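You operate a simulated robot arm through the tools that you are given. There is no shell and no other tool. Be economical: measure what you need, move in short steps, check, and stop when the job is done.

You are at the controls of a simulated robot arm. One attempt, no reset.

TASK
Pack the travel caddy by the packing list and clamp the bottles in.
Fine: stand the bottle that is in it now on the worktop; the unlisted one stays out. Set down upright: travel bottle. Where these are worked on the way, their far stop is far enough and under half their travel is too little: caddy clamp.
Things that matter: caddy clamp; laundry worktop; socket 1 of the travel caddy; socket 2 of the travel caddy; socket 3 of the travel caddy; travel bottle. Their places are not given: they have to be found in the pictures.

The check looks at the end state, three seconds after you hand in, the way a careful person would. Anything else that was tipped, shoved, dropped, spilled or broken makes it a failure.

THE ROBOT
A 6-joint arm with a two-finger gripper, fixed in place. Base frame: the origin is at the foot of the arm, x ahead of it, y to its left, z up. Lengths are in m, angles in degrees, forces in N, time in s.
Its first joint turns from -166.0 to 166.0 degrees. Payload 2.45 kg.
The tool frame sits at the grasp point between the pads (the TCP): z along the fingers, y along the line on which they close. The tips reach 0.02 m beyond it. The gripper opens to 0.14 m. The gripper's body begins 0.168 m behind the TCP.
Orientation is that of the tool frame in the base frame, as a unit quaternion [x, y, z, w]. With the fingers straight down and closing along the base's y, the tool's x points along the base's -x, its y along +y and its z along -z.

THE INTERFACE
- The arm moves only by the tool send_rows. Its argument "commands" is a list of rows, each a list of 7 numbers: the turn, a rotation vector about the base's x, y, z in degrees, then the shift along the base's x, y, z in m, then the closure, from 0 (fully open) to 1 (shut). In form: [[ax, ay, az, dx, dy, dz, gripper], ...]. A call has 1 to 8 rows; each row is the pose to reach, as a shift and turn from the pose commanded when the call began. Each row takes 0.2 s and may step no farther than 0.05 m and 8.6 degrees from the row before; otherwise, or with a gripper value out of range, the whole call is refused. A pose out of reach is approached as far as the arm can. The call stops where the force on the tool passes 50 N (or 10 N more than at its start, if that is more) or the arm is blocked; 0.2 s more then pass. Each finger travels about 0.045 m/s and halts on what it meets, pressing with about 37 N; the grip force reading is that of the motor and also rises with nothing between the fingers. The clock runs only during rows and for 0.2 s after the last one: add rows that repeat a pose to give the fingers time. The reply holds the time, the measured pose of the TCP, the force on the tool along the base axes, the opening and the grip force, in the units named above and with some noise, with the torque about the TCP (base axes, N m) and any sound that the robot's microphone picked up.
- Cameras (640 x 400 px; columns grow to the right, rows downward): "scene" is fixed at [0.4027, 0.6481, 1.6481]; the picture's right is [-0.67, -0.74, 0.00], its down [-0.55, 0.50, -0.66] and it looks along [0.49, -0.45, -0.75] (base axes); focal length 373 px, centre (320, 200). "wrist" rides on the gripper at [0.078, 0.011, -0.209] in the tool frame; the picture's right is [-0.14, 0.99, 0.00], its down [-0.92, -0.13, -0.37] and it looks along [-0.36, -0.05, 0.93] (tool axes); focal length 280 px, centre (320, 200).
- capture(camera): a new picture of that camera. The clock stands still meanwhile.
- measure_at(camera, pixels): for up to 12 pixels [column, row] of the newest picture of that camera ("zoom" is the newest enlarged one), the place [x, y, z] in the base frame of the surface seen there, good to about 0.002 m. The clock stands still meanwhile.
- inspect(camera, box): a new picture of the part [left, top, right, bottom] of that camera's present view, enlarged. The clock stands still meanwhile.
- sign_off(): hands the job in; it is judged then, once.

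Work in short steps. Measure before you move; look again where a grasp or a placing could have gone wrong, and mend it. You have 80 turns and 34 pictures in all, those below and enlarged ones among them. Open the gripper and draw the arm clear of the work before you hand the job in, unless the task says otherwise; then end with one line.

The tools are called after "Call:" as name(argument=value, ...) on one line, values as JSON. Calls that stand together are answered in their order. send_rows: Moves the arm, as the interface text tells. Its arguments: {"type":"object","properties":{"commands":{"type":"array","items":{"type":"array","items":{"type":"number"}}}},"required":["commands"]} The other tools are called the same way: capture (camera) takes a picture; measure_at (camera, pixels) gives the place of the surface under pixels of a picture; inspect (camera, box) takes an enlarged picture of a part of a camera's view; sign_off () hands the job in.

At the start:

```text
t: 0.0
tcp_pos: [0.649, 0.0893, 1.1432]
ee_rot: [0.0, 1.0, 0.001, 0.0]
wrist_force: [0.4, 1.3, -0.4]
moment: [-0.03, -0.01, -0.02]
finger_gap: 0.1399
finger_force: 0.1
```

scene: 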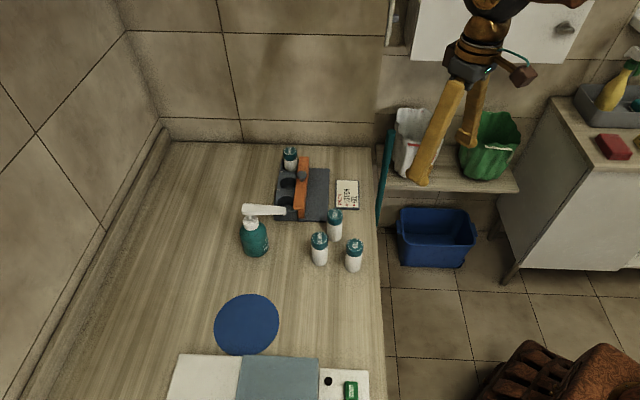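
wrist: 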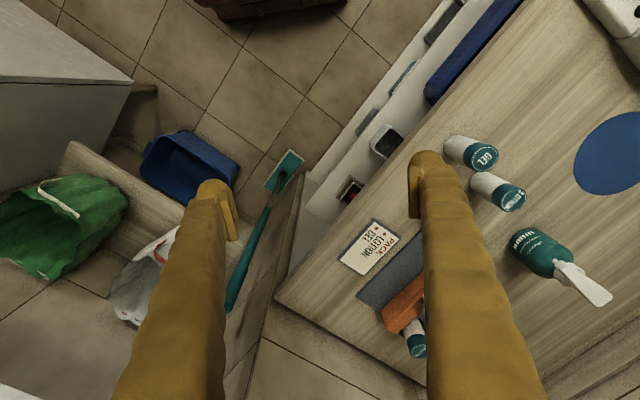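

The scene shows the caddy around (300,190), a packing card at (347,194), and three bottles near (335,225), (319,248), (354,255). I'll enlarge both views to read the labels.

Call:
inspect(camera="scene", box=[230, 130, 390, 290])

Call:
inspect(camera="wrist", box=[320, 120, 540, 370])

```text
2.50 times, centred on (310, 210) of scene
```

zoom: 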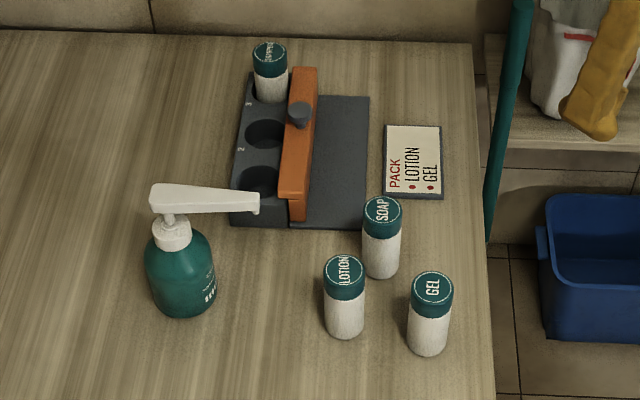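

```text
1.60 times, centred on (430, 245) of wrist
```

zoom: 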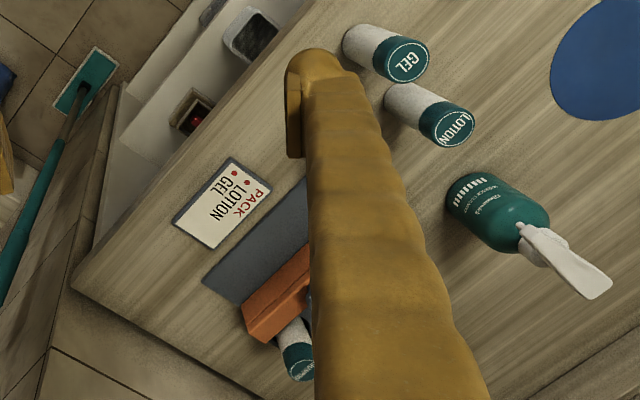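

I'll zoom tighter on the caddy, and measure the caps and the worktop through the scene picture.

Call:
inspect(camera="scene", box=[250, 140, 370, 230])

Call:
measure_at(camera="scene", pixels=[[335, 214], [320, 238], [355, 245], [290, 152], [335, 232], [319, 258], [353, 263], [290, 163], [300, 260], [255, 240], [280, 211], [347, 194]])

```text
4.44 times, centred on (310, 185) of scene
```

zoom: 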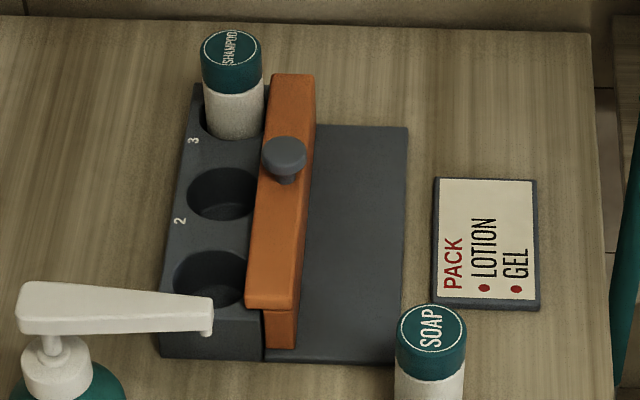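

```text
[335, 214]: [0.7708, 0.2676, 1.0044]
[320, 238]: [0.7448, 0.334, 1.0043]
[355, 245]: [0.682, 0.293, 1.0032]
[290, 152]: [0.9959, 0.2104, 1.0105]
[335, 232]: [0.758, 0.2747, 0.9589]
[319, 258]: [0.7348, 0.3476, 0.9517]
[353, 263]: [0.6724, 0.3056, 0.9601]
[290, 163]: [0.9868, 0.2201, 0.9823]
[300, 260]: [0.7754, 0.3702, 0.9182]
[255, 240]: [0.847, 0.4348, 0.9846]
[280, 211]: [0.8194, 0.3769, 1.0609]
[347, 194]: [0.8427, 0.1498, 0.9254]
```

Measuring caddy details: sockets, clamp bar, knob, plate.

Call:
measure_at(camera="zoom", pixels=[[293, 77], [312, 80], [248, 302], [293, 308], [284, 148], [284, 178], [404, 130], [394, 358], [183, 150], [166, 318], [225, 190], [210, 280]])

Call:
measure_at(camera="zoom", pixels=[[230, 60], [202, 60], [260, 60], [232, 85], [225, 172], [190, 200], [256, 190], [222, 216], [210, 253], [176, 285], [266, 330], [280, 345]])

```text
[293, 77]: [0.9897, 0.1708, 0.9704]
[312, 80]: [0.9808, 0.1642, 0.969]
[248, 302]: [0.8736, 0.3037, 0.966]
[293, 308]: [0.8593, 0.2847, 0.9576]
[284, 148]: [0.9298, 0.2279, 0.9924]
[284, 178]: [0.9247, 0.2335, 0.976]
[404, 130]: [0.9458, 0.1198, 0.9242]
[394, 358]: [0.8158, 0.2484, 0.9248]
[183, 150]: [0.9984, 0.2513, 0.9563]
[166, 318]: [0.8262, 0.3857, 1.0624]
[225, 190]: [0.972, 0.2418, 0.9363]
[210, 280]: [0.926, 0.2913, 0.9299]
```

```text
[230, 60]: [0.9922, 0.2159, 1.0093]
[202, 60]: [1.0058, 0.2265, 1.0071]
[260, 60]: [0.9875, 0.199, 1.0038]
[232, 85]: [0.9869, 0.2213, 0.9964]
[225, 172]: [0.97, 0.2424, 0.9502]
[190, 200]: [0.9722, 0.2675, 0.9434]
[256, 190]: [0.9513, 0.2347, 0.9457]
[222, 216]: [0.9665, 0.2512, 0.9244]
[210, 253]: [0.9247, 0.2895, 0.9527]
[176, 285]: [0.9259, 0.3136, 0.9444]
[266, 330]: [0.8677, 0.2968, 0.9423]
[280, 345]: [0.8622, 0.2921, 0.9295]
```

The caddy's long axis runs along about (-0.71, 0.70). The clamp bar is shut against the sockets (knob near (0.928, 0.229, 0.99)), and it must be pulled back along (-0.70, -0.71). I move above the knob, yawed so the fingers close along that direction.

Call:
send_rows(commands=[[0, 0, -5.6, 0.035, 0.0175, 0, 0.2], [0, 0, -11.2, 0.07, 0.035, 0, 0.4], [0, 0, -16.8, 0.105, 0.0525, 0, 0.55], [0, 0, -22.4, 0.14, 0.07, 0, 0.55], [0, 0, -28, 0.175, 0.0875, 0, 0.55], [0, 0, -33.6, 0.21, 0.105, 0, 0.55], [0, 0, -39.2, 0.245, 0.1225, 0, 0.55], [0, 0, -44.7, 0.279, 0.14, -0.02, 0.55]])

Call:
capture(camera="wrist")

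```text
t: 1.8
tcp_pos: [0.9304, 0.2275, 1.1266]
ee_rot: [0.381, 0.925, 0.0, 0.0]
wrist_force: [-1.0, -0.1, 1.4]
moment: [0.01, -0.06, -0.03]
finger_gap: 0.063
finger_force: 0.1
```

```text
28 pictures are left
```

wrist: 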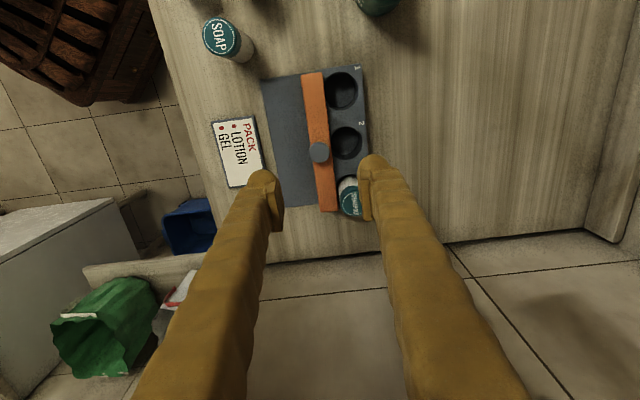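

A clear top view: knob at (318,152), sockets at (342,90), (346,142), shampoo at (350,200). I measure these.

Call:
measure_at(camera="wrist", pixels=[[318, 152], [342, 72], [342, 108], [328, 90], [357, 90], [346, 126], [346, 159], [332, 142], [361, 142], [350, 203], [310, 76], [330, 208]])

Call:
inspect(camera="wrist", box=[240, 50, 400, 230])

```text
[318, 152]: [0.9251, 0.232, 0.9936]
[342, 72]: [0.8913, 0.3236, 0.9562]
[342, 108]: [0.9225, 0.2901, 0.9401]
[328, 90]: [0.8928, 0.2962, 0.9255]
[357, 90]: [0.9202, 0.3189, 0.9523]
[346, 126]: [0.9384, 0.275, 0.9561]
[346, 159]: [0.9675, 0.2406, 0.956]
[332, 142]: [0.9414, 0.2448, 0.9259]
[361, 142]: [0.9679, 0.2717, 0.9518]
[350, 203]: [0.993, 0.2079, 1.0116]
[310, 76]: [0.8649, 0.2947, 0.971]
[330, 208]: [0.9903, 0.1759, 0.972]
```

```text
2.22 times, centred on (320, 140) of wrist
```

zoom: 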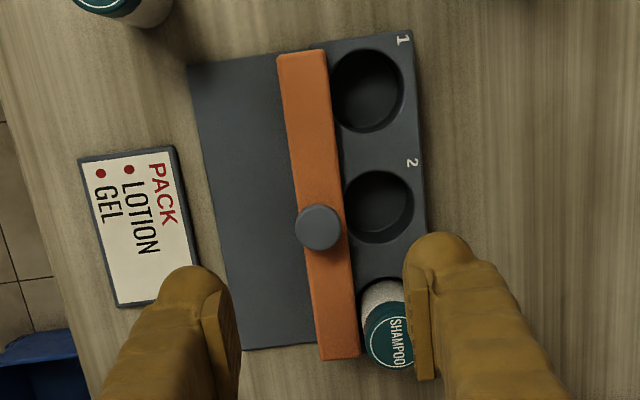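

Socket centres: 1 ≈ (0.907,0.306), 2 ≈ (0.953,0.258), 3 ≈ (0.996,0.211). The knob centre is (0.925,0.232) with its top at 0.9935. I descend on the knob.

Call:
send_rows(commands=[[0, 0, 0, -0.001, 0.001, -0.043, 0.55], [0, 0, 0, -0.002, 0.002, -0.086, 0.55], [0, 0, 0, -0.0028, 0.0026, -0.12, 0.55], [0, 0, 0, -0.0028, 0.0026, -0.128, 0.55], [0, 0, 0, -0.0028, 0.0026, -0.128, 0.55]])

```text
t: 3.0
tcp_pos: [0.9254, 0.2308, 0.995]
ee_rot: [0.38, 0.925, -0.001, 0.001]
wrist_force: [-0.4, 0.3, 0.5]
moment: [0.01, 0.0, -0.01]
finger_gap: 0.063
finger_force: 0.2
```

TCP is around the knob with no contact. I close on it.

Call:
send_rows(commands=[[0, 0, 0, 0, 0, 0, 0.75], [0, 0, 0, 0, 0, 0, 0.9], [0, 0, 0, 0, 0, 0, 1], [0, 0, 0, 0, 0, 0, 1], [0, 0, 0, 0, 0, 0, 1]])

```text
t: 4.2
tcp_pos: [0.9259, 0.2319, 0.9937]
ee_rot: [0.38, 0.925, -0.001, 0.0]
wrist_force: [1.1, 1.0, -17.9]
moment: [0.0, -0.04, 0.0]
finger_gap: 0.0219
finger_force: 44.7
```

The knob is gripped (gap 0.022). I drag the clamp back along (-0.703,-0.711).

Call:
send_rows(commands=[[0, 0, 0, -0.007, -0.0071, 0, 1], [0, 0, 0, -0.0141, -0.0142, 0, 1], [0, 0, 0, -0.0211, -0.0213, 0, 1], [0, 0, 0, -0.0281, -0.0284, 0, 1], [0, 0, 0, -0.0316, -0.032, 0, 1]])

Call:
inspect(camera="scene", box=[250, 140, 370, 230])

```text
t: 5.4
tcp_pos: [0.8943, 0.2004, 0.9946]
ee_rot: [0.38, 0.925, 0.0, -0.002]
wrist_force: [-15.7, 16.6, -40.7]
moment: [0.02, 0.04, -0.25]
finger_gap: 0.0218
finger_force: 44.3
```

```text
4.44 times, centred on (310, 185) of scene
```

zoom: 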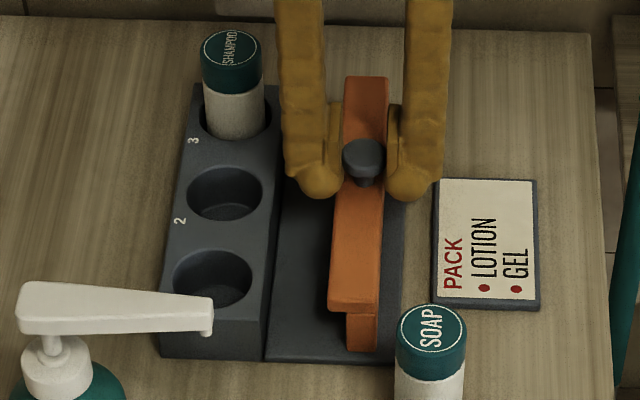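

The clamp is back about 45 mm, clear of the sockets. I release and lift.

Call:
send_rows(commands=[[0, 0, 0, 0, 0, 0, 0.8], [0, 0, 0, 0, 0, 0, 0.6], [0, 0, 0, 0, 0, 0, 0.55], [0, 0, 0, 0, 0, 0, 0.55], [0, 0, 0, 0, 0, 0.045, 0.55], [0, 0, 0, 0, 0, 0.09, 0.55], [0, 0, 0, 0, 0, 0.13, 0.55]])

```text
t: 7.0
tcp_pos: [0.8955, 0.2012, 1.1258]
ee_rot: [0.38, 0.925, 0.0, -0.001]
wrist_force: [-0.9, 0.7, 0.3]
moment: [-0.04, 0.03, -0.02]
finger_gap: 0.0628
finger_force: 0.1
```

Clamp released. I yaw back to the default orientation above the caddy.

Call:
send_rows(commands=[[0, 0, 7.5, 0.0, 0.002, 0.005, 0.55], [0, 0, 15, 0.0, 0.004, 0.01, 0.55], [0, 0, 22.5, 0.0, 0.006, 0.01, 0.55], [0, 0, 30, 0, 0.008, 0.01, 0.55], [0, 0, 37.5, 0, 0.01, 0.01, 0.55], [0, 0, 44.7, 0, 0.0106, 0.01, 0.5]])

Call:
send_rows(commands=[[0, -7, 0, 0.02, 0, 0, 0.5], [0, -14, 0, 0.05, 0, 0, 0.5], [0, -21, 0, 0.08, 0, 0, 0.5], [0, -25, 0, 0.1, 0, 0, 0.5], [0, -25, 0, 0.1, 0, 0, 0.5]])

Call:
capture(camera="wrist")

```text
t: 8.4
tcp_pos: [0.894, 0.2096, 1.1371]
ee_rot: [-0.001, 1.0, 0.0, 0.0]
wrist_force: [0.1, 0.2, 0.3]
moment: [0.01, -0.02, -0.02]
finger_gap: 0.07
finger_force: 0.1
```

```text
t: 9.6
tcp_pos: [0.9945, 0.2102, 1.1354]
ee_rot: [-0.001, 0.976, 0.001, 0.217]
wrist_force: [-0.8, 0.0, 0.3]
moment: [-0.02, 0.01, -0.05]
finger_gap: 0.07
finger_force: 0.0
```

```text
25 pictures are left
```

wrist: 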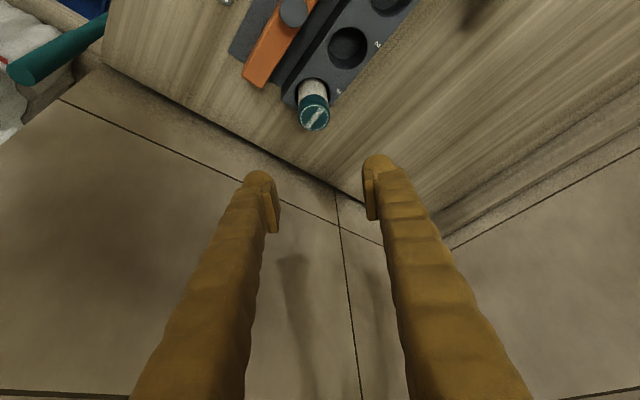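

The tilt pose is reached. I measure the cap at (313,115) and where the wall is.

Call:
measure_at(camera="wrist", pixels=[[314, 118], [299, 115], [329, 113], [313, 92], [300, 88], [326, 88], [320, 200], [335, 260], [270, 160], [346, 47]])

```text
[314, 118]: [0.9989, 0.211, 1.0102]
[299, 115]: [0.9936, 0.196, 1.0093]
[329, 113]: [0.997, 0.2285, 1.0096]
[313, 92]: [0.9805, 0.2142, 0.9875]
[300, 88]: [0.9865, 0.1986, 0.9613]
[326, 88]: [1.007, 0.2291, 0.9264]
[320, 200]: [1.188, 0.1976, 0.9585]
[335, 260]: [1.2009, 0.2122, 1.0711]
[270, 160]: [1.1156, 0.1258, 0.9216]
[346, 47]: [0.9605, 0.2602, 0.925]
```

Bottle centre ≈ (0.997, 0.212). I descend around it with TCP at z ≈ 0.991, keeping the tips above the block top (0.956).

Call:
send_rows(commands=[[0, 0, 0, 0.002, 0.0015, -0.045, 0.5], [0, 0, 0, 0.002, 0.0015, -0.09, 0.5], [0, 0, 0, 0.002, 0.0015, -0.13, 0.5], [0, 0, 0, 0.002, 0.0015, -0.144, 0.5], [0, 0, 0, 0.002, 0.0015, -0.144, 0.6], [0, 0, 0, 0.002, 0.0015, -0.144, 0.7], [0, 0, 0, 0.002, 0.0015, -0.144, 0.85], [0, 0, 0, 0.002, 0.0015, -0.144, 0.85]])

```text
t: 11.4
tcp_pos: [0.9992, 0.2116, 0.9931]
ee_rot: [0.001, 0.976, -0.001, 0.217]
wrist_force: [0.2, 0.2, -0.8]
moment: [0.0, 0.04, 0.04]
finger_gap: 0.0344
finger_force: 35.0
```

Gripped (gap 0.034). I lift straight up and look.

Call:
send_rows(commands=[[0, 0, 0, 0, 0, 0.01, 0.9], [0, 0, 0, 0, 0, 0.03, 0.9], [0, 0, 0, 0, 0, 0.06, 0.9], [0, 0, 0, 0, 0, 0.1, 0.9], [0, 0, 0, 0, 0, 0.13, 0.9]])

Call:
capture(camera="scene")

```text
t: 12.6
tcp_pos: [0.995, 0.2134, 1.1201]
ee_rot: [-0.001, 0.976, 0.001, 0.216]
wrist_force: [0.6, -0.5, -1.1]
moment: [-0.03, -0.01, 0.02]
finger_gap: 0.0343
finger_force: 37.5
```

```text
24 pictures are left
```

scene: 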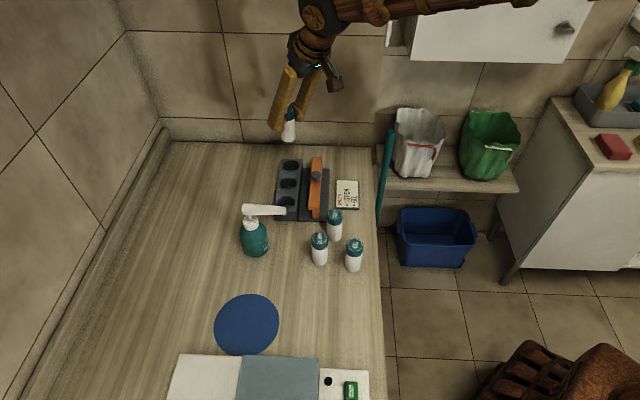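

The shampoo hangs upright in the gripper. I check the free worktop around (310,305) for setting it down, and recheck lotion and gel.

Call:
measure_at(camera="scene", pixels=[[305, 295], [320, 310], [330, 320], [220, 230], [280, 300], [354, 245], [362, 244], [347, 245], [319, 237], [327, 238], [312, 239], [315, 340]])

```text
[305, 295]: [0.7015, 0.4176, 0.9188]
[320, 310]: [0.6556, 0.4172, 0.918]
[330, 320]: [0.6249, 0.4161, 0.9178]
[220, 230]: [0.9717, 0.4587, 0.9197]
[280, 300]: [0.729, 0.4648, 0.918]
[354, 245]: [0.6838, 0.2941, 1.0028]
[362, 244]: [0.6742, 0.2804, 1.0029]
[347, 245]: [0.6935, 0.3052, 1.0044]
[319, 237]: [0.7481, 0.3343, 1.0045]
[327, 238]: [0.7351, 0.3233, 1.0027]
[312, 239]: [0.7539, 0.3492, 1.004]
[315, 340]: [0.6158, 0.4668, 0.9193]
```

I carry the shampoo over toward (0.66, 0.42), high enough to clear the pump bottle (1.06).

Call:
send_rows(commands=[[0, 0, 0, -0.02, 0.0, 0.04, 0.9], [0, 0, 0, -0.06, 0.005, 0.06, 0.9], [0, 0, 0, -0.105, 0.02, 0.06, 0.9], [0, 0, 0, -0.15, 0.04, 0.06, 0.9], [0, 0, 0, -0.195, 0.062, 0.06, 0.9], [0, 0, 0, -0.235, 0.09, 0.06, 0.9], [0, 0, 0, -0.27, 0.12, 0.05, 0.9], [0, 0, 0, -0.3, 0.15, 0.03, 0.9]])

Call:
send_rows(commands=[[0, 0, 0, -0.02, 0.03, 0, 0.9], [0, 0, 0, -0.0356, 0.058, -0.02, 0.9], [0, 0, 0, -0.0356, 0.058, -0.06, 0.9], [0, 0, 0, -0.0356, 0.058, -0.1, 0.9], [0, 0, 0, -0.0356, 0.058, -0.14, 0.9], [0, 0, 0, -0.0356, 0.058, -0.155, 0.9], [0, 0, 0, -0.0356, 0.058, -0.155, 0.9]])

Call:
inspect(camera="scene", box=[240, 220, 400, 320])

```text
t: 14.4
tcp_pos: [0.6962, 0.3606, 1.151]
ee_rot: [0.0, 0.976, -0.001, 0.216]
wrist_force: [0.2, -0.5, -1.4]
moment: [-0.03, 0.03, -0.01]
finger_gap: 0.034
finger_force: 36.7
```

```text
t: 16.0
tcp_pos: [0.6601, 0.4196, 0.9979]
ee_rot: [0.0, 0.976, 0.0, 0.216]
wrist_force: [0.5, -0.1, -1.0]
moment: [-0.03, 0.0, 0.03]
finger_gap: 0.0342
finger_force: 36.7
```

```text
4.00 times, centred on (320, 270) of scene
```

zoom: 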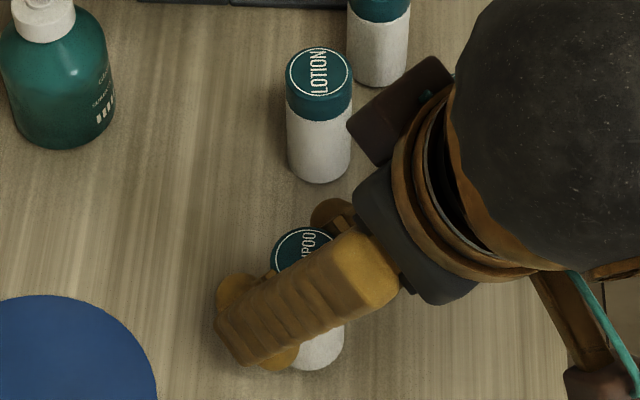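

I measure the cap top to know the remaining drop (free bottles have it at 1.004).

Call:
measure_at(camera="zoom", pixels=[[295, 245], [310, 232], [290, 250]])

Call:
send_rows(commands=[[0, 0, 0, 0, 0, -0.004, 0.9], [0, 0, 0, 0, 0, -0.008, 0.9], [0, 0, 0, 0, 0, -0.008, 0.9]])

```text
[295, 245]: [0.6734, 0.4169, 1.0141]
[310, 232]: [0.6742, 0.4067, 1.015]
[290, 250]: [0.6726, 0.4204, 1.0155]
```

```text
t: 16.8
tcp_pos: [0.6616, 0.4203, 0.9892]
ee_rot: [0.0, 0.976, 0.0, 0.217]
wrist_force: [0.2, -0.5, -0.5]
moment: [-0.01, 0.01, 0.02]
finger_gap: 0.0342
finger_force: 37.2
```

Top was at ~1.015, now ~1.007; I lower in millimetre steps until contact.

Call:
send_rows(commands=[[0, 0, 0, 0, 0, -0.001, 0.9], [0, 0, 0, 0, 0, -0.002, 0.9], [0, 0, 0, 0, 0, -0.003, 0.9], [0, 0, 0, 0, 0, -0.003, 0.9]])

```text
t: 17.8
tcp_pos: [0.6598, 0.4212, 0.9862]
ee_rot: [0.001, 0.976, 0.001, 0.217]
wrist_force: [-0.3, -0.3, -0.2]
moment: [0.02, 0.01, 0.03]
finger_gap: 0.0338
finger_force: 36.7
```

Call:
send_rows(commands=[[0, 0, 0, 0, 0, -0.001, 0.9], [0, 0, 0, 0, 0, -0.002, 0.9], [0, 0, 0, 0, 0, -0.002, 0.9]])

```text
t: 18.6
tcp_pos: [0.661, 0.4208, 0.9867]
ee_rot: [0.0, 0.976, 0.0, 0.217]
wrist_force: [-2.8, -1.1, 28.2]
moment: [-0.06, 0.26, -0.02]
finger_gap: 0.0343
finger_force: 36.8
```

Contact (28 N). I ease up 1 mm, release gently, and lift away.

Call:
send_rows(commands=[[0, 0, 0, 0, 0, 0.001, 0.9], [0, 0, 0, 0, 0, 0.001, 0.7], [0, 0, 0, 0, 0, 0.001, 0.6], [0, 0, 0, 0, 0, 0.001, 0.5], [0, 0, 0, 0, 0, 0.001, 0.5], [0, 0, 0, 0, 0, 0.04, 0.5], [0, 0, 0, 0, 0, 0.08, 0.5], [0, 0, 0, 0, 0, 0.12, 0.5]])

Call:
capture(camera="wrist")

```text
t: 20.4
tcp_pos: [0.6599, 0.4217, 1.1067]
ee_rot: [-0.001, 0.976, 0.001, 0.216]
wrist_force: [0.0, -0.1, -0.8]
moment: [-0.04, 0.02, 0.03]
finger_gap: 0.0699
finger_force: 0.1
```

```text
22 pictures are left
```

wrist: 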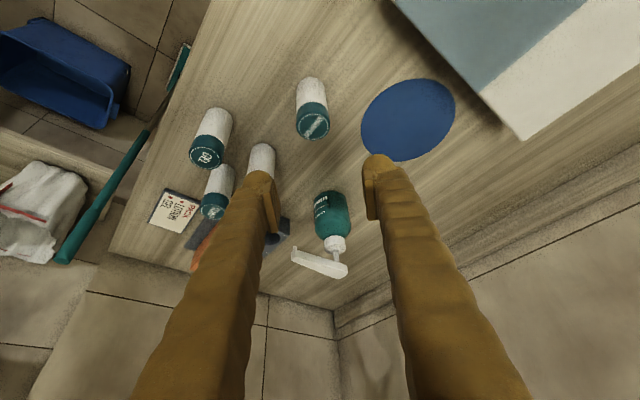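

Shampoo stands upright. Next is the gel at ≈ (0.6835, 0.293): I move above it at height.

Call:
send_rows(commands=[[0, 0, 0, 0.006, -0.032, 0.0, 0.5], [0, 0, 0, 0.012, -0.064, 0.0, 0.5], [0, 0, 0, 0.018, -0.096, 0.0, 0.5], [0, 0, 0, 0.0235, -0.127, 0, 0.5], [0, 0, 0, 0.0235, -0.127, 0, 0.5]])

Call:
inspect(camera="wrist", box=[240, 40, 440, 200])

```text
t: 21.6
tcp_pos: [0.6839, 0.293, 1.1047]
ee_rot: [0.0, 0.976, 0.0, 0.216]
wrist_force: [0.5, 0.1, -0.2]
moment: [0.02, 0.01, -0.02]
finger_gap: 0.07
finger_force: 0.2
```

```text
2.50 times, centred on (340, 120) of wrist
```

zoom: 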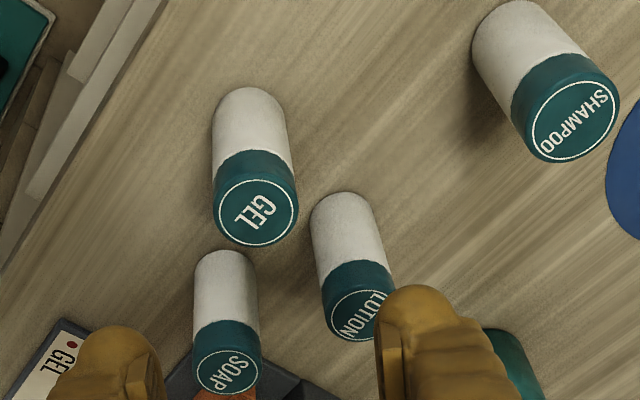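

I measure the gel cap (centre (256,212), rim at (214,210), (297,206)) and the lotion and soap caps.

Call:
measure_at(camera="zoom", pixels=[[256, 212], [220, 212], [292, 210], [256, 180], [256, 243], [359, 316], [330, 318], [359, 292], [358, 339], [227, 372], [197, 373], [258, 370]])

```text
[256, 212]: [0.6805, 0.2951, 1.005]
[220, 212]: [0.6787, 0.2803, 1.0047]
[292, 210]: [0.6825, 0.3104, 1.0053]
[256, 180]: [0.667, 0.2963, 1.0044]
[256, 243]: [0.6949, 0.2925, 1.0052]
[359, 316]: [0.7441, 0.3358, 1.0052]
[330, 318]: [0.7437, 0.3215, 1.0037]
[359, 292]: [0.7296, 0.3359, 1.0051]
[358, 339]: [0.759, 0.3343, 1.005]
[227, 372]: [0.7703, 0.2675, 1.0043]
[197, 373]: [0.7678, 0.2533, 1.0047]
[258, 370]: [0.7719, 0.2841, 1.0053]
```

Gel centre (0.681, 0.295). I descend and grip.

Call:
send_rows(commands=[[0, 0, 0, -0.0028, 0.0018, -0.04, 0.5], [0, 0, 0, -0.0028, 0.0018, -0.08, 0.5], [0, 0, 0, -0.0028, 0.0018, -0.116, 0.5], [0, 0, 0, -0.0028, 0.0018, -0.116, 0.6], [0, 0, 0, -0.0028, 0.0018, -0.116, 0.7], [0, 0, 0, -0.0028, 0.0018, -0.116, 0.85], [0, 0, 0, -0.0028, 0.0018, -0.116, 0.9]])

```text
t: 23.2
tcp_pos: [0.6819, 0.2955, 0.9877]
ee_rot: [0.0, 0.976, 0.0, 0.216]
wrist_force: [0.3, 0.1, 0.2]
moment: [0.01, 0.01, 0.02]
finger_gap: 0.0341
finger_force: 35.1
```

Gripped. I lift and carry it over to socket 2.

Call:
send_rows(commands=[[0, 0, 0, 0, 0, 0.045, 0.9], [0, 0, 0, 0, 0, 0.09, 0.9], [0, 0, 0, 0.02, -0.003, 0.13, 0.9], [0, 0, 0, 0.068, -0.01, 0.135, 0.9], [0, 0, 0, 0.116, -0.016, 0.135, 0.9], [0, 0, 0, 0.164, -0.023, 0.135, 0.9], [0, 0, 0, 0.212, -0.03, 0.135, 0.9], [0, 0, 0, 0.26, -0.036, 0.135, 0.9]])

Call:
send_rows(commands=[[0, 0, 0, 0.0123, -0.0008, 0, 0.9], [0, 0, 0, 0.0123, -0.0008, -0.03, 0.9], [0, 0, 0, 0.0123, -0.0008, -0.055, 0.9], [0, 0, 0, 0.0123, -0.0008, -0.055, 0.9]])

Call:
inspect(camera="scene", box=[250, 130, 370, 230])

Call:
inspect(camera="wrist", box=[240, 40, 440, 200])

```text
t: 25.0
tcp_pos: [0.9409, 0.2571, 1.1198]
ee_rot: [0.001, 0.976, 0.0, 0.216]
wrist_force: [0.1, -0.8, -0.5]
moment: [-0.01, 0.02, 0.0]
finger_gap: 0.0343
finger_force: 37.0
```

```text
t: 26.0
tcp_pos: [0.9524, 0.2559, 1.0657]
ee_rot: [0.0, 0.976, 0.0, 0.217]
wrist_force: [-0.4, -1.1, -0.9]
moment: [0.01, 0.0, -0.03]
finger_gap: 0.0343
finger_force: 37.0
```

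```text
4.00 times, centred on (310, 180) of scene
```

zoom: 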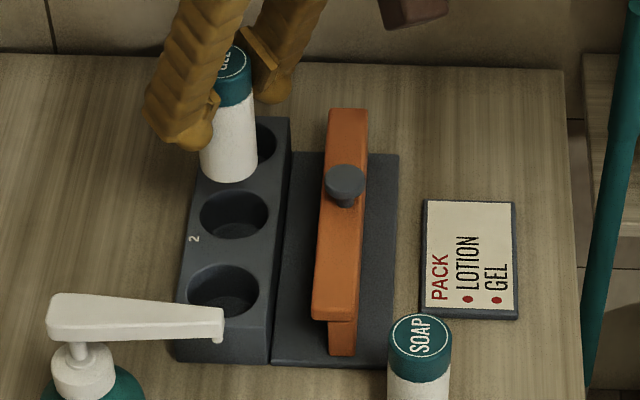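

```text
2.50 times, centred on (340, 120) of wrist
```

zoom: 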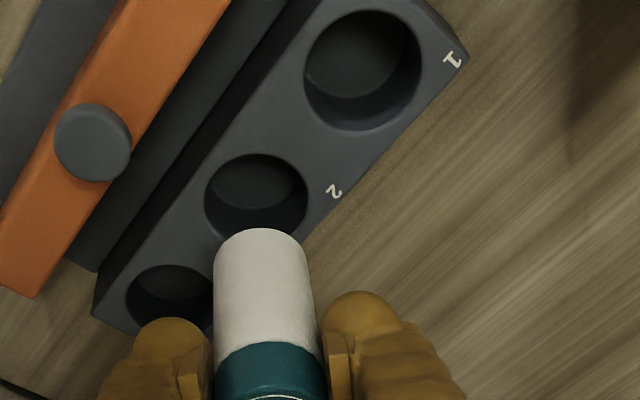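

The wrist view shows both sockets well; I measure just outside the rims.

Call:
measure_at(camera="zoom", pixels=[[202, 196], [309, 196], [255, 152], [219, 165], [299, 165], [214, 226], [301, 66], [424, 66], [361, 8], [361, 133], [319, 112], [405, 110]])

Call:
measure_at(camera="scene", pixels=[[290, 160], [292, 165], [288, 155]])

```text
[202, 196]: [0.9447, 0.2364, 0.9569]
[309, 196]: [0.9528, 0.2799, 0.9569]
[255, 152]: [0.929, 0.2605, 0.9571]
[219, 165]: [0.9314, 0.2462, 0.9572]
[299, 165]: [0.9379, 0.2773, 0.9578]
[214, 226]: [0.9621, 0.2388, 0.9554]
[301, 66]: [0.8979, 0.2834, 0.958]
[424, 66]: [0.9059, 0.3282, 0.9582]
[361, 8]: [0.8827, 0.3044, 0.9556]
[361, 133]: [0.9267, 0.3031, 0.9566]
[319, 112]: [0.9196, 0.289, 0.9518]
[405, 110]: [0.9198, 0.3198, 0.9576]
```

```text
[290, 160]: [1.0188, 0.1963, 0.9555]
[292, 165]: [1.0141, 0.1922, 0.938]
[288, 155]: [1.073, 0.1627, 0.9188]
```

Socket 2 centre ≈ (0.950, 0.258), socket 1 ≈ (0.9045, 0.305). I shift 3 mm back and lower into socket 2.

Call:
send_rows(commands=[[0, 0, 0, -0.003, 0, 0, 0.9], [0, 0, 0, -0.003, 0, -0.02, 0.9], [0, 0, 0, -0.003, 0, -0.04, 0.9], [0, 0, 0, -0.003, 0, -0.055, 0.9], [0, 0, 0, -0.003, 0, -0.066, 0.9], [0, 0, 0, -0.003, 0, -0.066, 0.9]])

```text
t: 27.4
tcp_pos: [0.9515, 0.2574, 1.0012]
ee_rot: [0.0, 0.976, -0.001, 0.216]
wrist_force: [-1.2, 0.7, 0.0]
moment: [-0.02, -0.01, -0.02]
finger_gap: 0.034
finger_force: 36.7
```

It is inside the socket with no contact. I lower in fine steps to the floor.

Call:
send_rows(commands=[[0, 0, 0, 0, 0, -0.003, 0.9], [0, 0, 0, 0, 0, -0.005, 0.9], [0, 0, 0, 0, 0, -0.007, 0.9], [0, 0, 0, 0, 0, -0.007, 0.9]])

```text
t: 28.4
tcp_pos: [0.9507, 0.2585, 0.9947]
ee_rot: [0.001, 0.976, 0.0, 0.216]
wrist_force: [-1.2, 0.8, -0.3]
moment: [0.02, 0.0, 0.03]
finger_gap: 0.034
finger_force: 36.8
```

Call:
send_rows(commands=[[0, 0, 0, 0, 0, -0.001, 0.9], [0, 0, 0, 0, 0, -0.002, 0.9], [0, 0, 0, 0, 0, -0.002, 0.9]])

```text
t: 29.2
tcp_pos: [0.951, 0.2591, 0.9937]
ee_rot: [0.0, 0.976, 0.001, 0.217]
wrist_force: [-1.9, 0.1, 7.4]
moment: [-0.12, 0.11, 0.0]
finger_gap: 0.0342
finger_force: 37.1
```

Floor contact (7 N). I release to a 0.056 gap and lift.

Call:
send_rows(commands=[[0, 0, 0, 0, 0, 0, 0.75], [0, 0, 0, 0, 0, 0, 0.65], [0, 0, 0, 0, 0, 0, 0.6], [0, 0, 0, 0, 0, 0, 0.6], [0, 0, 0, 0, 0, 0.03, 0.6], [0, 0, 0, 0, 0, 0.07, 0.6], [0, 0, 0, -0.01, 0.005, 0.11, 0.6], [0, 0, 0, -0.05, 0.015, 0.12, 0.6]])

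Call:
inspect(camera="scene", box=[250, 130, 370, 230])

```text
t: 31.0
tcp_pos: [0.8994, 0.2728, 1.1131]
ee_rot: [0.0, 0.976, 0.0, 0.217]
wrist_force: [0.1, 0.6, 0.2]
moment: [0.01, -0.03, -0.02]
finger_gap: 0.0561
finger_force: 0.1
```

```text
4.00 times, centred on (310, 180) of scene
```

zoom: 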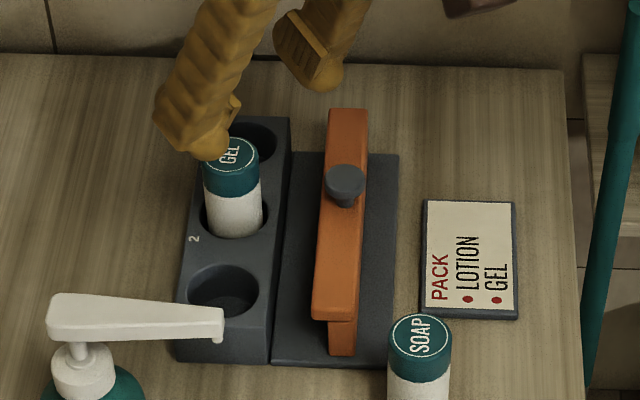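

Gel sits upright in socket 2. Now above the lotion at (0.744, 0.336).

Call:
send_rows(commands=[[0, 0, 0, -0.045, 0.018, 0, 0.6], [0, 0, 0, -0.09, 0.036, 0, 0.6], [0, 0, 0, -0.13, 0.052, 0, 0.6], [0, 0, 0, -0.1558, 0.0628, 0, 0.6], [0, 0, 0, -0.1558, 0.0628, -0.04, 0.6], [0, 0, 0, -0.1558, 0.0628, -0.075, 0.6], [0, 0, 0, -0.1558, 0.0628, -0.075, 0.6]])

Call:
inspect(camera="scene", box=[260, 180, 400, 280])

```text
t: 32.6
tcp_pos: [0.746, 0.3373, 1.0391]
ee_rot: [0.001, 0.976, 0.0, 0.216]
wrist_force: [-0.1, 0.6, -0.5]
moment: [0.04, -0.01, -0.01]
finger_gap: 0.0562
finger_force: 0.0
```

```text
4.00 times, centred on (330, 230) of scene
```

zoom: 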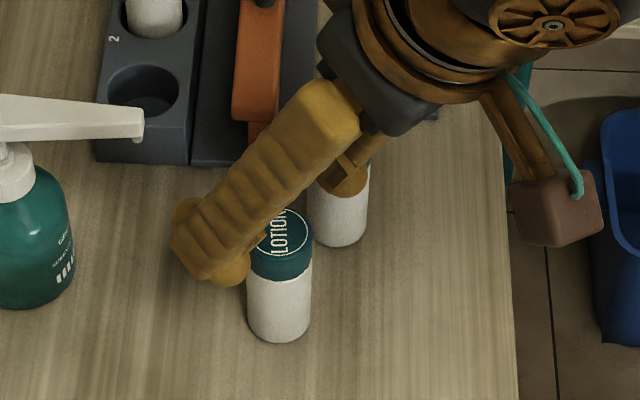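

The fingers straddle the lotion and clear the soap by geometry. I descend and grip.

Call:
send_rows(commands=[[0, 0, 0, 0, 0, -0.02, 0.6], [0, 0, 0, 0, 0, -0.04, 0.6], [0, 0, 0, 0, 0, -0.05, 0.6], [0, 0, 0, 0, 0, -0.05, 0.7], [0, 0, 0, 0, 0, -0.05, 0.85], [0, 0, 0, 0, 0, -0.05, 0.9], [0, 0, 0, 0, 0, -0.05, 0.9]])

```text
t: 34.2
tcp_pos: [0.7453, 0.3382, 0.9887]
ee_rot: [0.0, 0.976, 0.0, 0.217]
wrist_force: [0.5, 1.3, 1.1]
moment: [0.04, -0.01, -0.03]
finger_gap: 0.0341
finger_force: 36.9
```

Gripped. I lift high (over the pump's 1.06) and carry to socket 1.

Call:
send_rows(commands=[[0, 0, 0, 0, 0, 0.045, 0.9], [0, 0, 0, 0, 0, 0.09, 0.9], [0, 0, 0, 0, 0, 0.135, 0.9], [0, 0, 0, 0.01, -0.005, 0.165, 0.9], [0, 0, 0, 0.055, -0.018, 0.165, 0.9], [0, 0, 0, 0.1, -0.025, 0.165, 0.9], [0, 0, 0, 0.14, -0.0308, 0.165, 0.9], [0, 0, 0, 0.1603, -0.0308, 0.14, 0.9]])

Call:
send_rows(commands=[[0, 0, 0, 0, 0, -0.03, 0.9], [0, 0, 0, 0, 0, -0.06, 0.9], [0, 0, 0, 0, 0, -0.06, 0.9]])

Call:
inspect(camera="scene", box=[250, 130, 370, 230])

Call:
inspect(camera="wrist", box=[240, 40, 440, 200])

```text
t: 36.0
tcp_pos: [0.9037, 0.3042, 1.1288]
ee_rot: [0.0, 0.976, 0.0, 0.217]
wrist_force: [-0.2, 0.4, -1.0]
moment: [0.03, -0.01, 0.0]
finger_gap: 0.0342
finger_force: 36.8
```

```text
t: 36.8
tcp_pos: [0.9061, 0.3052, 1.0664]
ee_rot: [0.0, 0.976, 0.0, 0.217]
wrist_force: [-0.6, 0.7, -1.7]
moment: [-0.01, -0.02, 0.03]
finger_gap: 0.0342
finger_force: 36.8
```

```text
4.00 times, centred on (310, 180) of scene
```

zoom: 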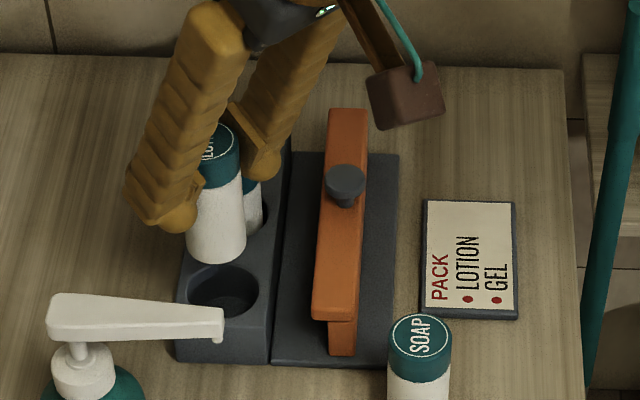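

```text
2.50 times, centred on (340, 120) of wrist
```

zoom: 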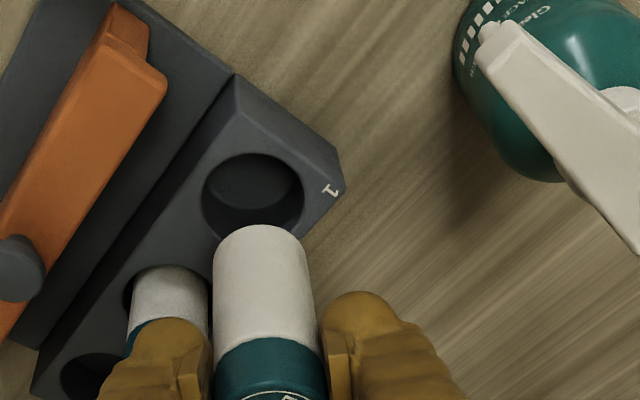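

I re-measure socket 1's rim here: (201,192), (307,192), (253,150).

Call:
measure_at(camera="zoom", pixels=[[200, 192], [307, 192], [253, 150], [217, 163], [292, 163], [209, 220]])

```text
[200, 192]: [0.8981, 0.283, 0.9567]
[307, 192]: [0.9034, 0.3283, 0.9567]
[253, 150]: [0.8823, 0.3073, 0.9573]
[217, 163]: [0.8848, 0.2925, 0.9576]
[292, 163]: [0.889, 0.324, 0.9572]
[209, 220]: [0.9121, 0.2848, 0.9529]
```

Centre ≈ (0.9035, 0.3055): I lower into socket 1.

Call:
send_rows(commands=[[0, 0, 0, -0.0012, 0.0005, 0, 0.9], [0, 0, 0, -0.0012, 0.0005, -0.02, 0.9], [0, 0, 0, -0.0012, 0.0005, -0.04, 0.9], [0, 0, 0, -0.0012, 0.0005, -0.055, 0.9], [0, 0, 0, -0.0012, 0.0005, -0.066, 0.9], [0, 0, 0, -0.0012, 0.0005, -0.066, 0.9]])

Call:
send_rows(commands=[[0, 0, 0, 0, 0, -0.003, 0.9], [0, 0, 0, 0, 0, -0.005, 0.9], [0, 0, 0, 0, 0, -0.007, 0.9], [0, 0, 0, 0, 0, -0.008, 0.9], [0, 0, 0, 0, 0, -0.008, 0.9]])

```text
t: 38.2
tcp_pos: [0.9046, 0.306, 1.0012]
ee_rot: [0.0, 0.976, 0.0, 0.217]
wrist_force: [0.1, 0.1, -0.9]
moment: [-0.01, -0.05, -0.01]
finger_gap: 0.0342
finger_force: 36.9
```

```text
t: 39.4
tcp_pos: [0.9048, 0.3052, 0.9938]
ee_rot: [0.0, 0.976, 0.0, 0.216]
wrist_force: [-0.9, 0.4, 9.2]
moment: [0.09, 0.12, -0.04]
finger_gap: 0.034
finger_force: 36.8
```

Floor contact (9 N). Release to 0.056 and lift.

Call:
send_rows(commands=[[0, 0, 0, 0, 0, 0, 0.75], [0, 0, 0, 0, 0, 0, 0.65], [0, 0, 0, 0, 0, 0, 0.6], [0, 0, 0, 0, 0, 0, 0.6], [0, 0, 0, 0, 0, 0.03, 0.6], [0, 0, 0, 0, 0, 0.07, 0.6], [0, 0, 0, 0, 0, 0.11, 0.6], [0, 0, 0, 0, 0, 0.14, 0.6]])

Call:
inspect(camera="scene", box=[250, 130, 370, 230])

```text
t: 41.2
tcp_pos: [0.9055, 0.3042, 1.1325]
ee_rot: [0.001, 0.976, -0.001, 0.216]
wrist_force: [0.0, 0.2, 0.7]
moment: [-0.01, -0.02, -0.02]
finger_gap: 0.0558
finger_force: 0.1
```

```text
4.00 times, centred on (310, 180) of scene
```

zoom: 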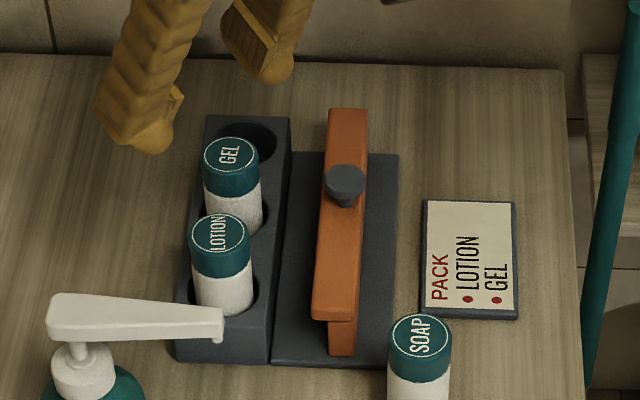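

Both bottles are in. The gel stands right beside the knob's closed position, so instead of gripping I will push the knob from behind with closed fingers. First I undo the tilt while moving behind the knob.

Call:
send_rows(commands=[[0, 6, 0, -0.005, -0.025, 0.01, 0.7], [0, 12, 0, -0.013, -0.053, 0.01, 0.8], [0, 18, 0, -0.021, -0.082, 0.01, 0.9], [0, 24, 0, -0.03, -0.11, 0.01, 1], [0, 25, 0, -0.0368, -0.133, 0.01, 1], [0, 25, 0, -0.0368, -0.133, 0.01, 1]])

Call:
send_rows(commands=[[0, 0, -7.5, 0, 0, 0, 1], [0, 0, -15, 0, 0, 0, 1], [0, 0, -22.5, 0, 0, 0, 1], [0, 0, -30, 0, 0, 0, 1], [0, 0, -37.5, 0, 0, 0, 1], [0, 0, -44.7, 0, 0, 0, 1], [0, 0, -44.7, 0, 0, -0.04, 1], [0, 0, -44.7, 0, 0, -0.08, 1]])

Call:
capture(camera="wrist")

```text
t: 42.6
tcp_pos: [0.8688, 0.1725, 1.147]
ee_rot: [-0.001, 1.0, 0.0, 0.0]
wrist_force: [0.5, 0.5, -0.6]
moment: [-0.02, 0.04, 0.01]
finger_gap: 0.0
finger_force: 29.2
```

```text
t: 44.4
tcp_pos: [0.8668, 0.1716, 1.0642]
ee_rot: [0.38, 0.925, 0.0, 0.0]
wrist_force: [-0.4, 0.8, 0.8]
moment: [0.03, -0.06, 0.0]
finger_gap: 0.0001
finger_force: 29.7
```

```text
13 pictures are left
```

wrist: 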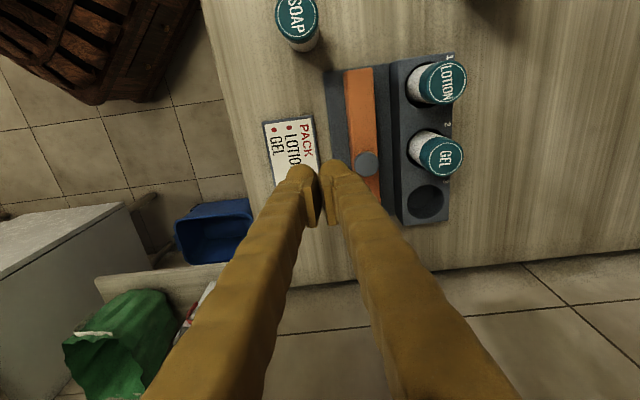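

I measure the knob at (367,162) and the bar, to check the push line.

Call:
measure_at(camera="wrist", pixels=[[367, 162], [358, 162], [376, 162], [345, 80], [373, 80], [440, 82], [441, 156]])

```text
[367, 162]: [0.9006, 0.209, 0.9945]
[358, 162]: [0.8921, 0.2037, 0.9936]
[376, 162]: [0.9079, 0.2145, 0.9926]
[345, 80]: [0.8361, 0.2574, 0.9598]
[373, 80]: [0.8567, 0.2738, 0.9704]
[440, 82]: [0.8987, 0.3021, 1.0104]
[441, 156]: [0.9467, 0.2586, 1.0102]
```

The knob centre is at (0.900, 0.208), in line with the tool. I descend behind it and approach.

Call:
send_rows(commands=[[0, 0, 0, 0, 0, -0.035, 1], [0, 0, 0, 0, 0, -0.068, 1], [0, 0, 0, 0.007, 0.0071, -0.068, 1], [0, 0, 0, 0.014, 0.0142, -0.068, 1], [0, 0, 0, 0.021, 0.0213, -0.068, 1], [0, 0, 0, 0.0246, 0.0249, -0.068, 1], [0, 0, 0, 0.0281, 0.0284, -0.068, 1], [0, 0, 0, 0.0316, 0.032, -0.068, 1]])

Call:
inspect(camera="scene", box=[250, 130, 370, 230])

```text
t: 46.2
tcp_pos: [0.897, 0.2053, 0.9955]
ee_rot: [0.38, 0.925, 0.0, 0.001]
wrist_force: [-6.1, -3.2, 0.9]
moment: [0.01, -0.01, 0.01]
finger_gap: 0.0
finger_force: 29.4
```

```text
4.00 times, centred on (310, 180) of scene
```

zoom: 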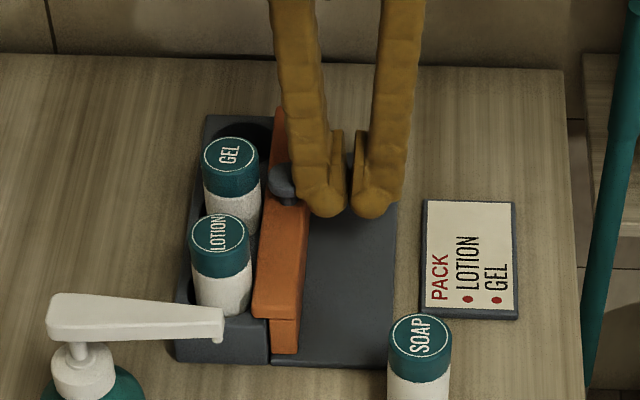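

The bar is now nearly against the bottles with ~6 N resistance. I push on in 1–2 mm steps until it stops.

Call:
send_rows(commands=[[0, 0, 0, 0.0014, 0.0014, 0, 1], [0, 0, 0, 0.0028, 0.0028, 0, 1], [0, 0, 0, 0.0042, 0.0043, 0, 1], [0, 0, 0, 0.0042, 0.0043, 0, 1]])

```text
t: 46.8
tcp_pos: [0.8992, 0.2043, 0.9965]
ee_rot: [0.381, 0.925, -0.003, -0.002]
wrist_force: [-14.4, -9.6, 5.2]
moment: [0.04, -0.09, 0.1]
finger_gap: 0.0
finger_force: 29.7
stopped in row 2: the force on the tool passed its limit at 55 N (the readings are from after the stop); the commanded pose is now the measured one
```

The clamp hit its stop. I back away, lift, and look.

Call:
send_rows(commands=[[0, 0, 0, -0.007, -0.007, 0, 1], [0, 0, 0, -0.021, -0.021, 0, 1], [0, 0, 0, -0.03, -0.03, 0.03, 1], [0, 0, 0, -0.03, -0.03, 0.075, 1], [0, 0, 0, -0.03, -0.03, 0.12, 0.8], [0, 0, 0, -0.06, -0.05, 0.15, 0.6], [0, 0, 0, -0.09, -0.07, 0.17, 0.5], [0, 0, 0, -0.12, -0.09, 0.18, 0.5]])

Call:
capture(camera="scene")

Call:
inspect(camera="scene", box=[250, 140, 350, 230])

```text
t: 48.6
tcp_pos: [0.7794, 0.1161, 1.1763]
ee_rot: [0.38, 0.925, -0.002, -0.002]
wrist_force: [0.1, -0.5, -1.1]
moment: [0.01, 0.06, -0.06]
finger_gap: 0.07
finger_force: 0.1
```

```text
11 pictures are left
```

scene: 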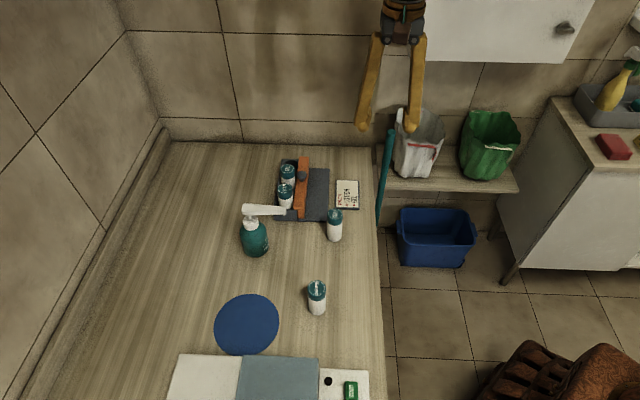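

```text
4.44 times, centred on (300, 185) of scene
```

zoom: 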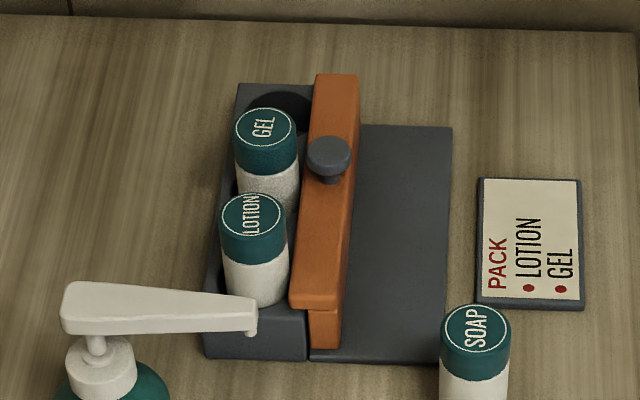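

The clamp is back at its original shut position (knob at the same pixel as at the start). Gel and lotion are upright behind it, shampoo stands on the worktop, soap is untouched, and the arm is clear with the gripper open, so I hand in.

Call:
sign_off()

```text
The job is handed in.
```

I packed the caddy to the list and handed it in. Lotion is in socket 1, gel is in socket 2, and the clamp is shut at its stop. The shampoo stands upright on the worktop, and the soap stays out, untouched.
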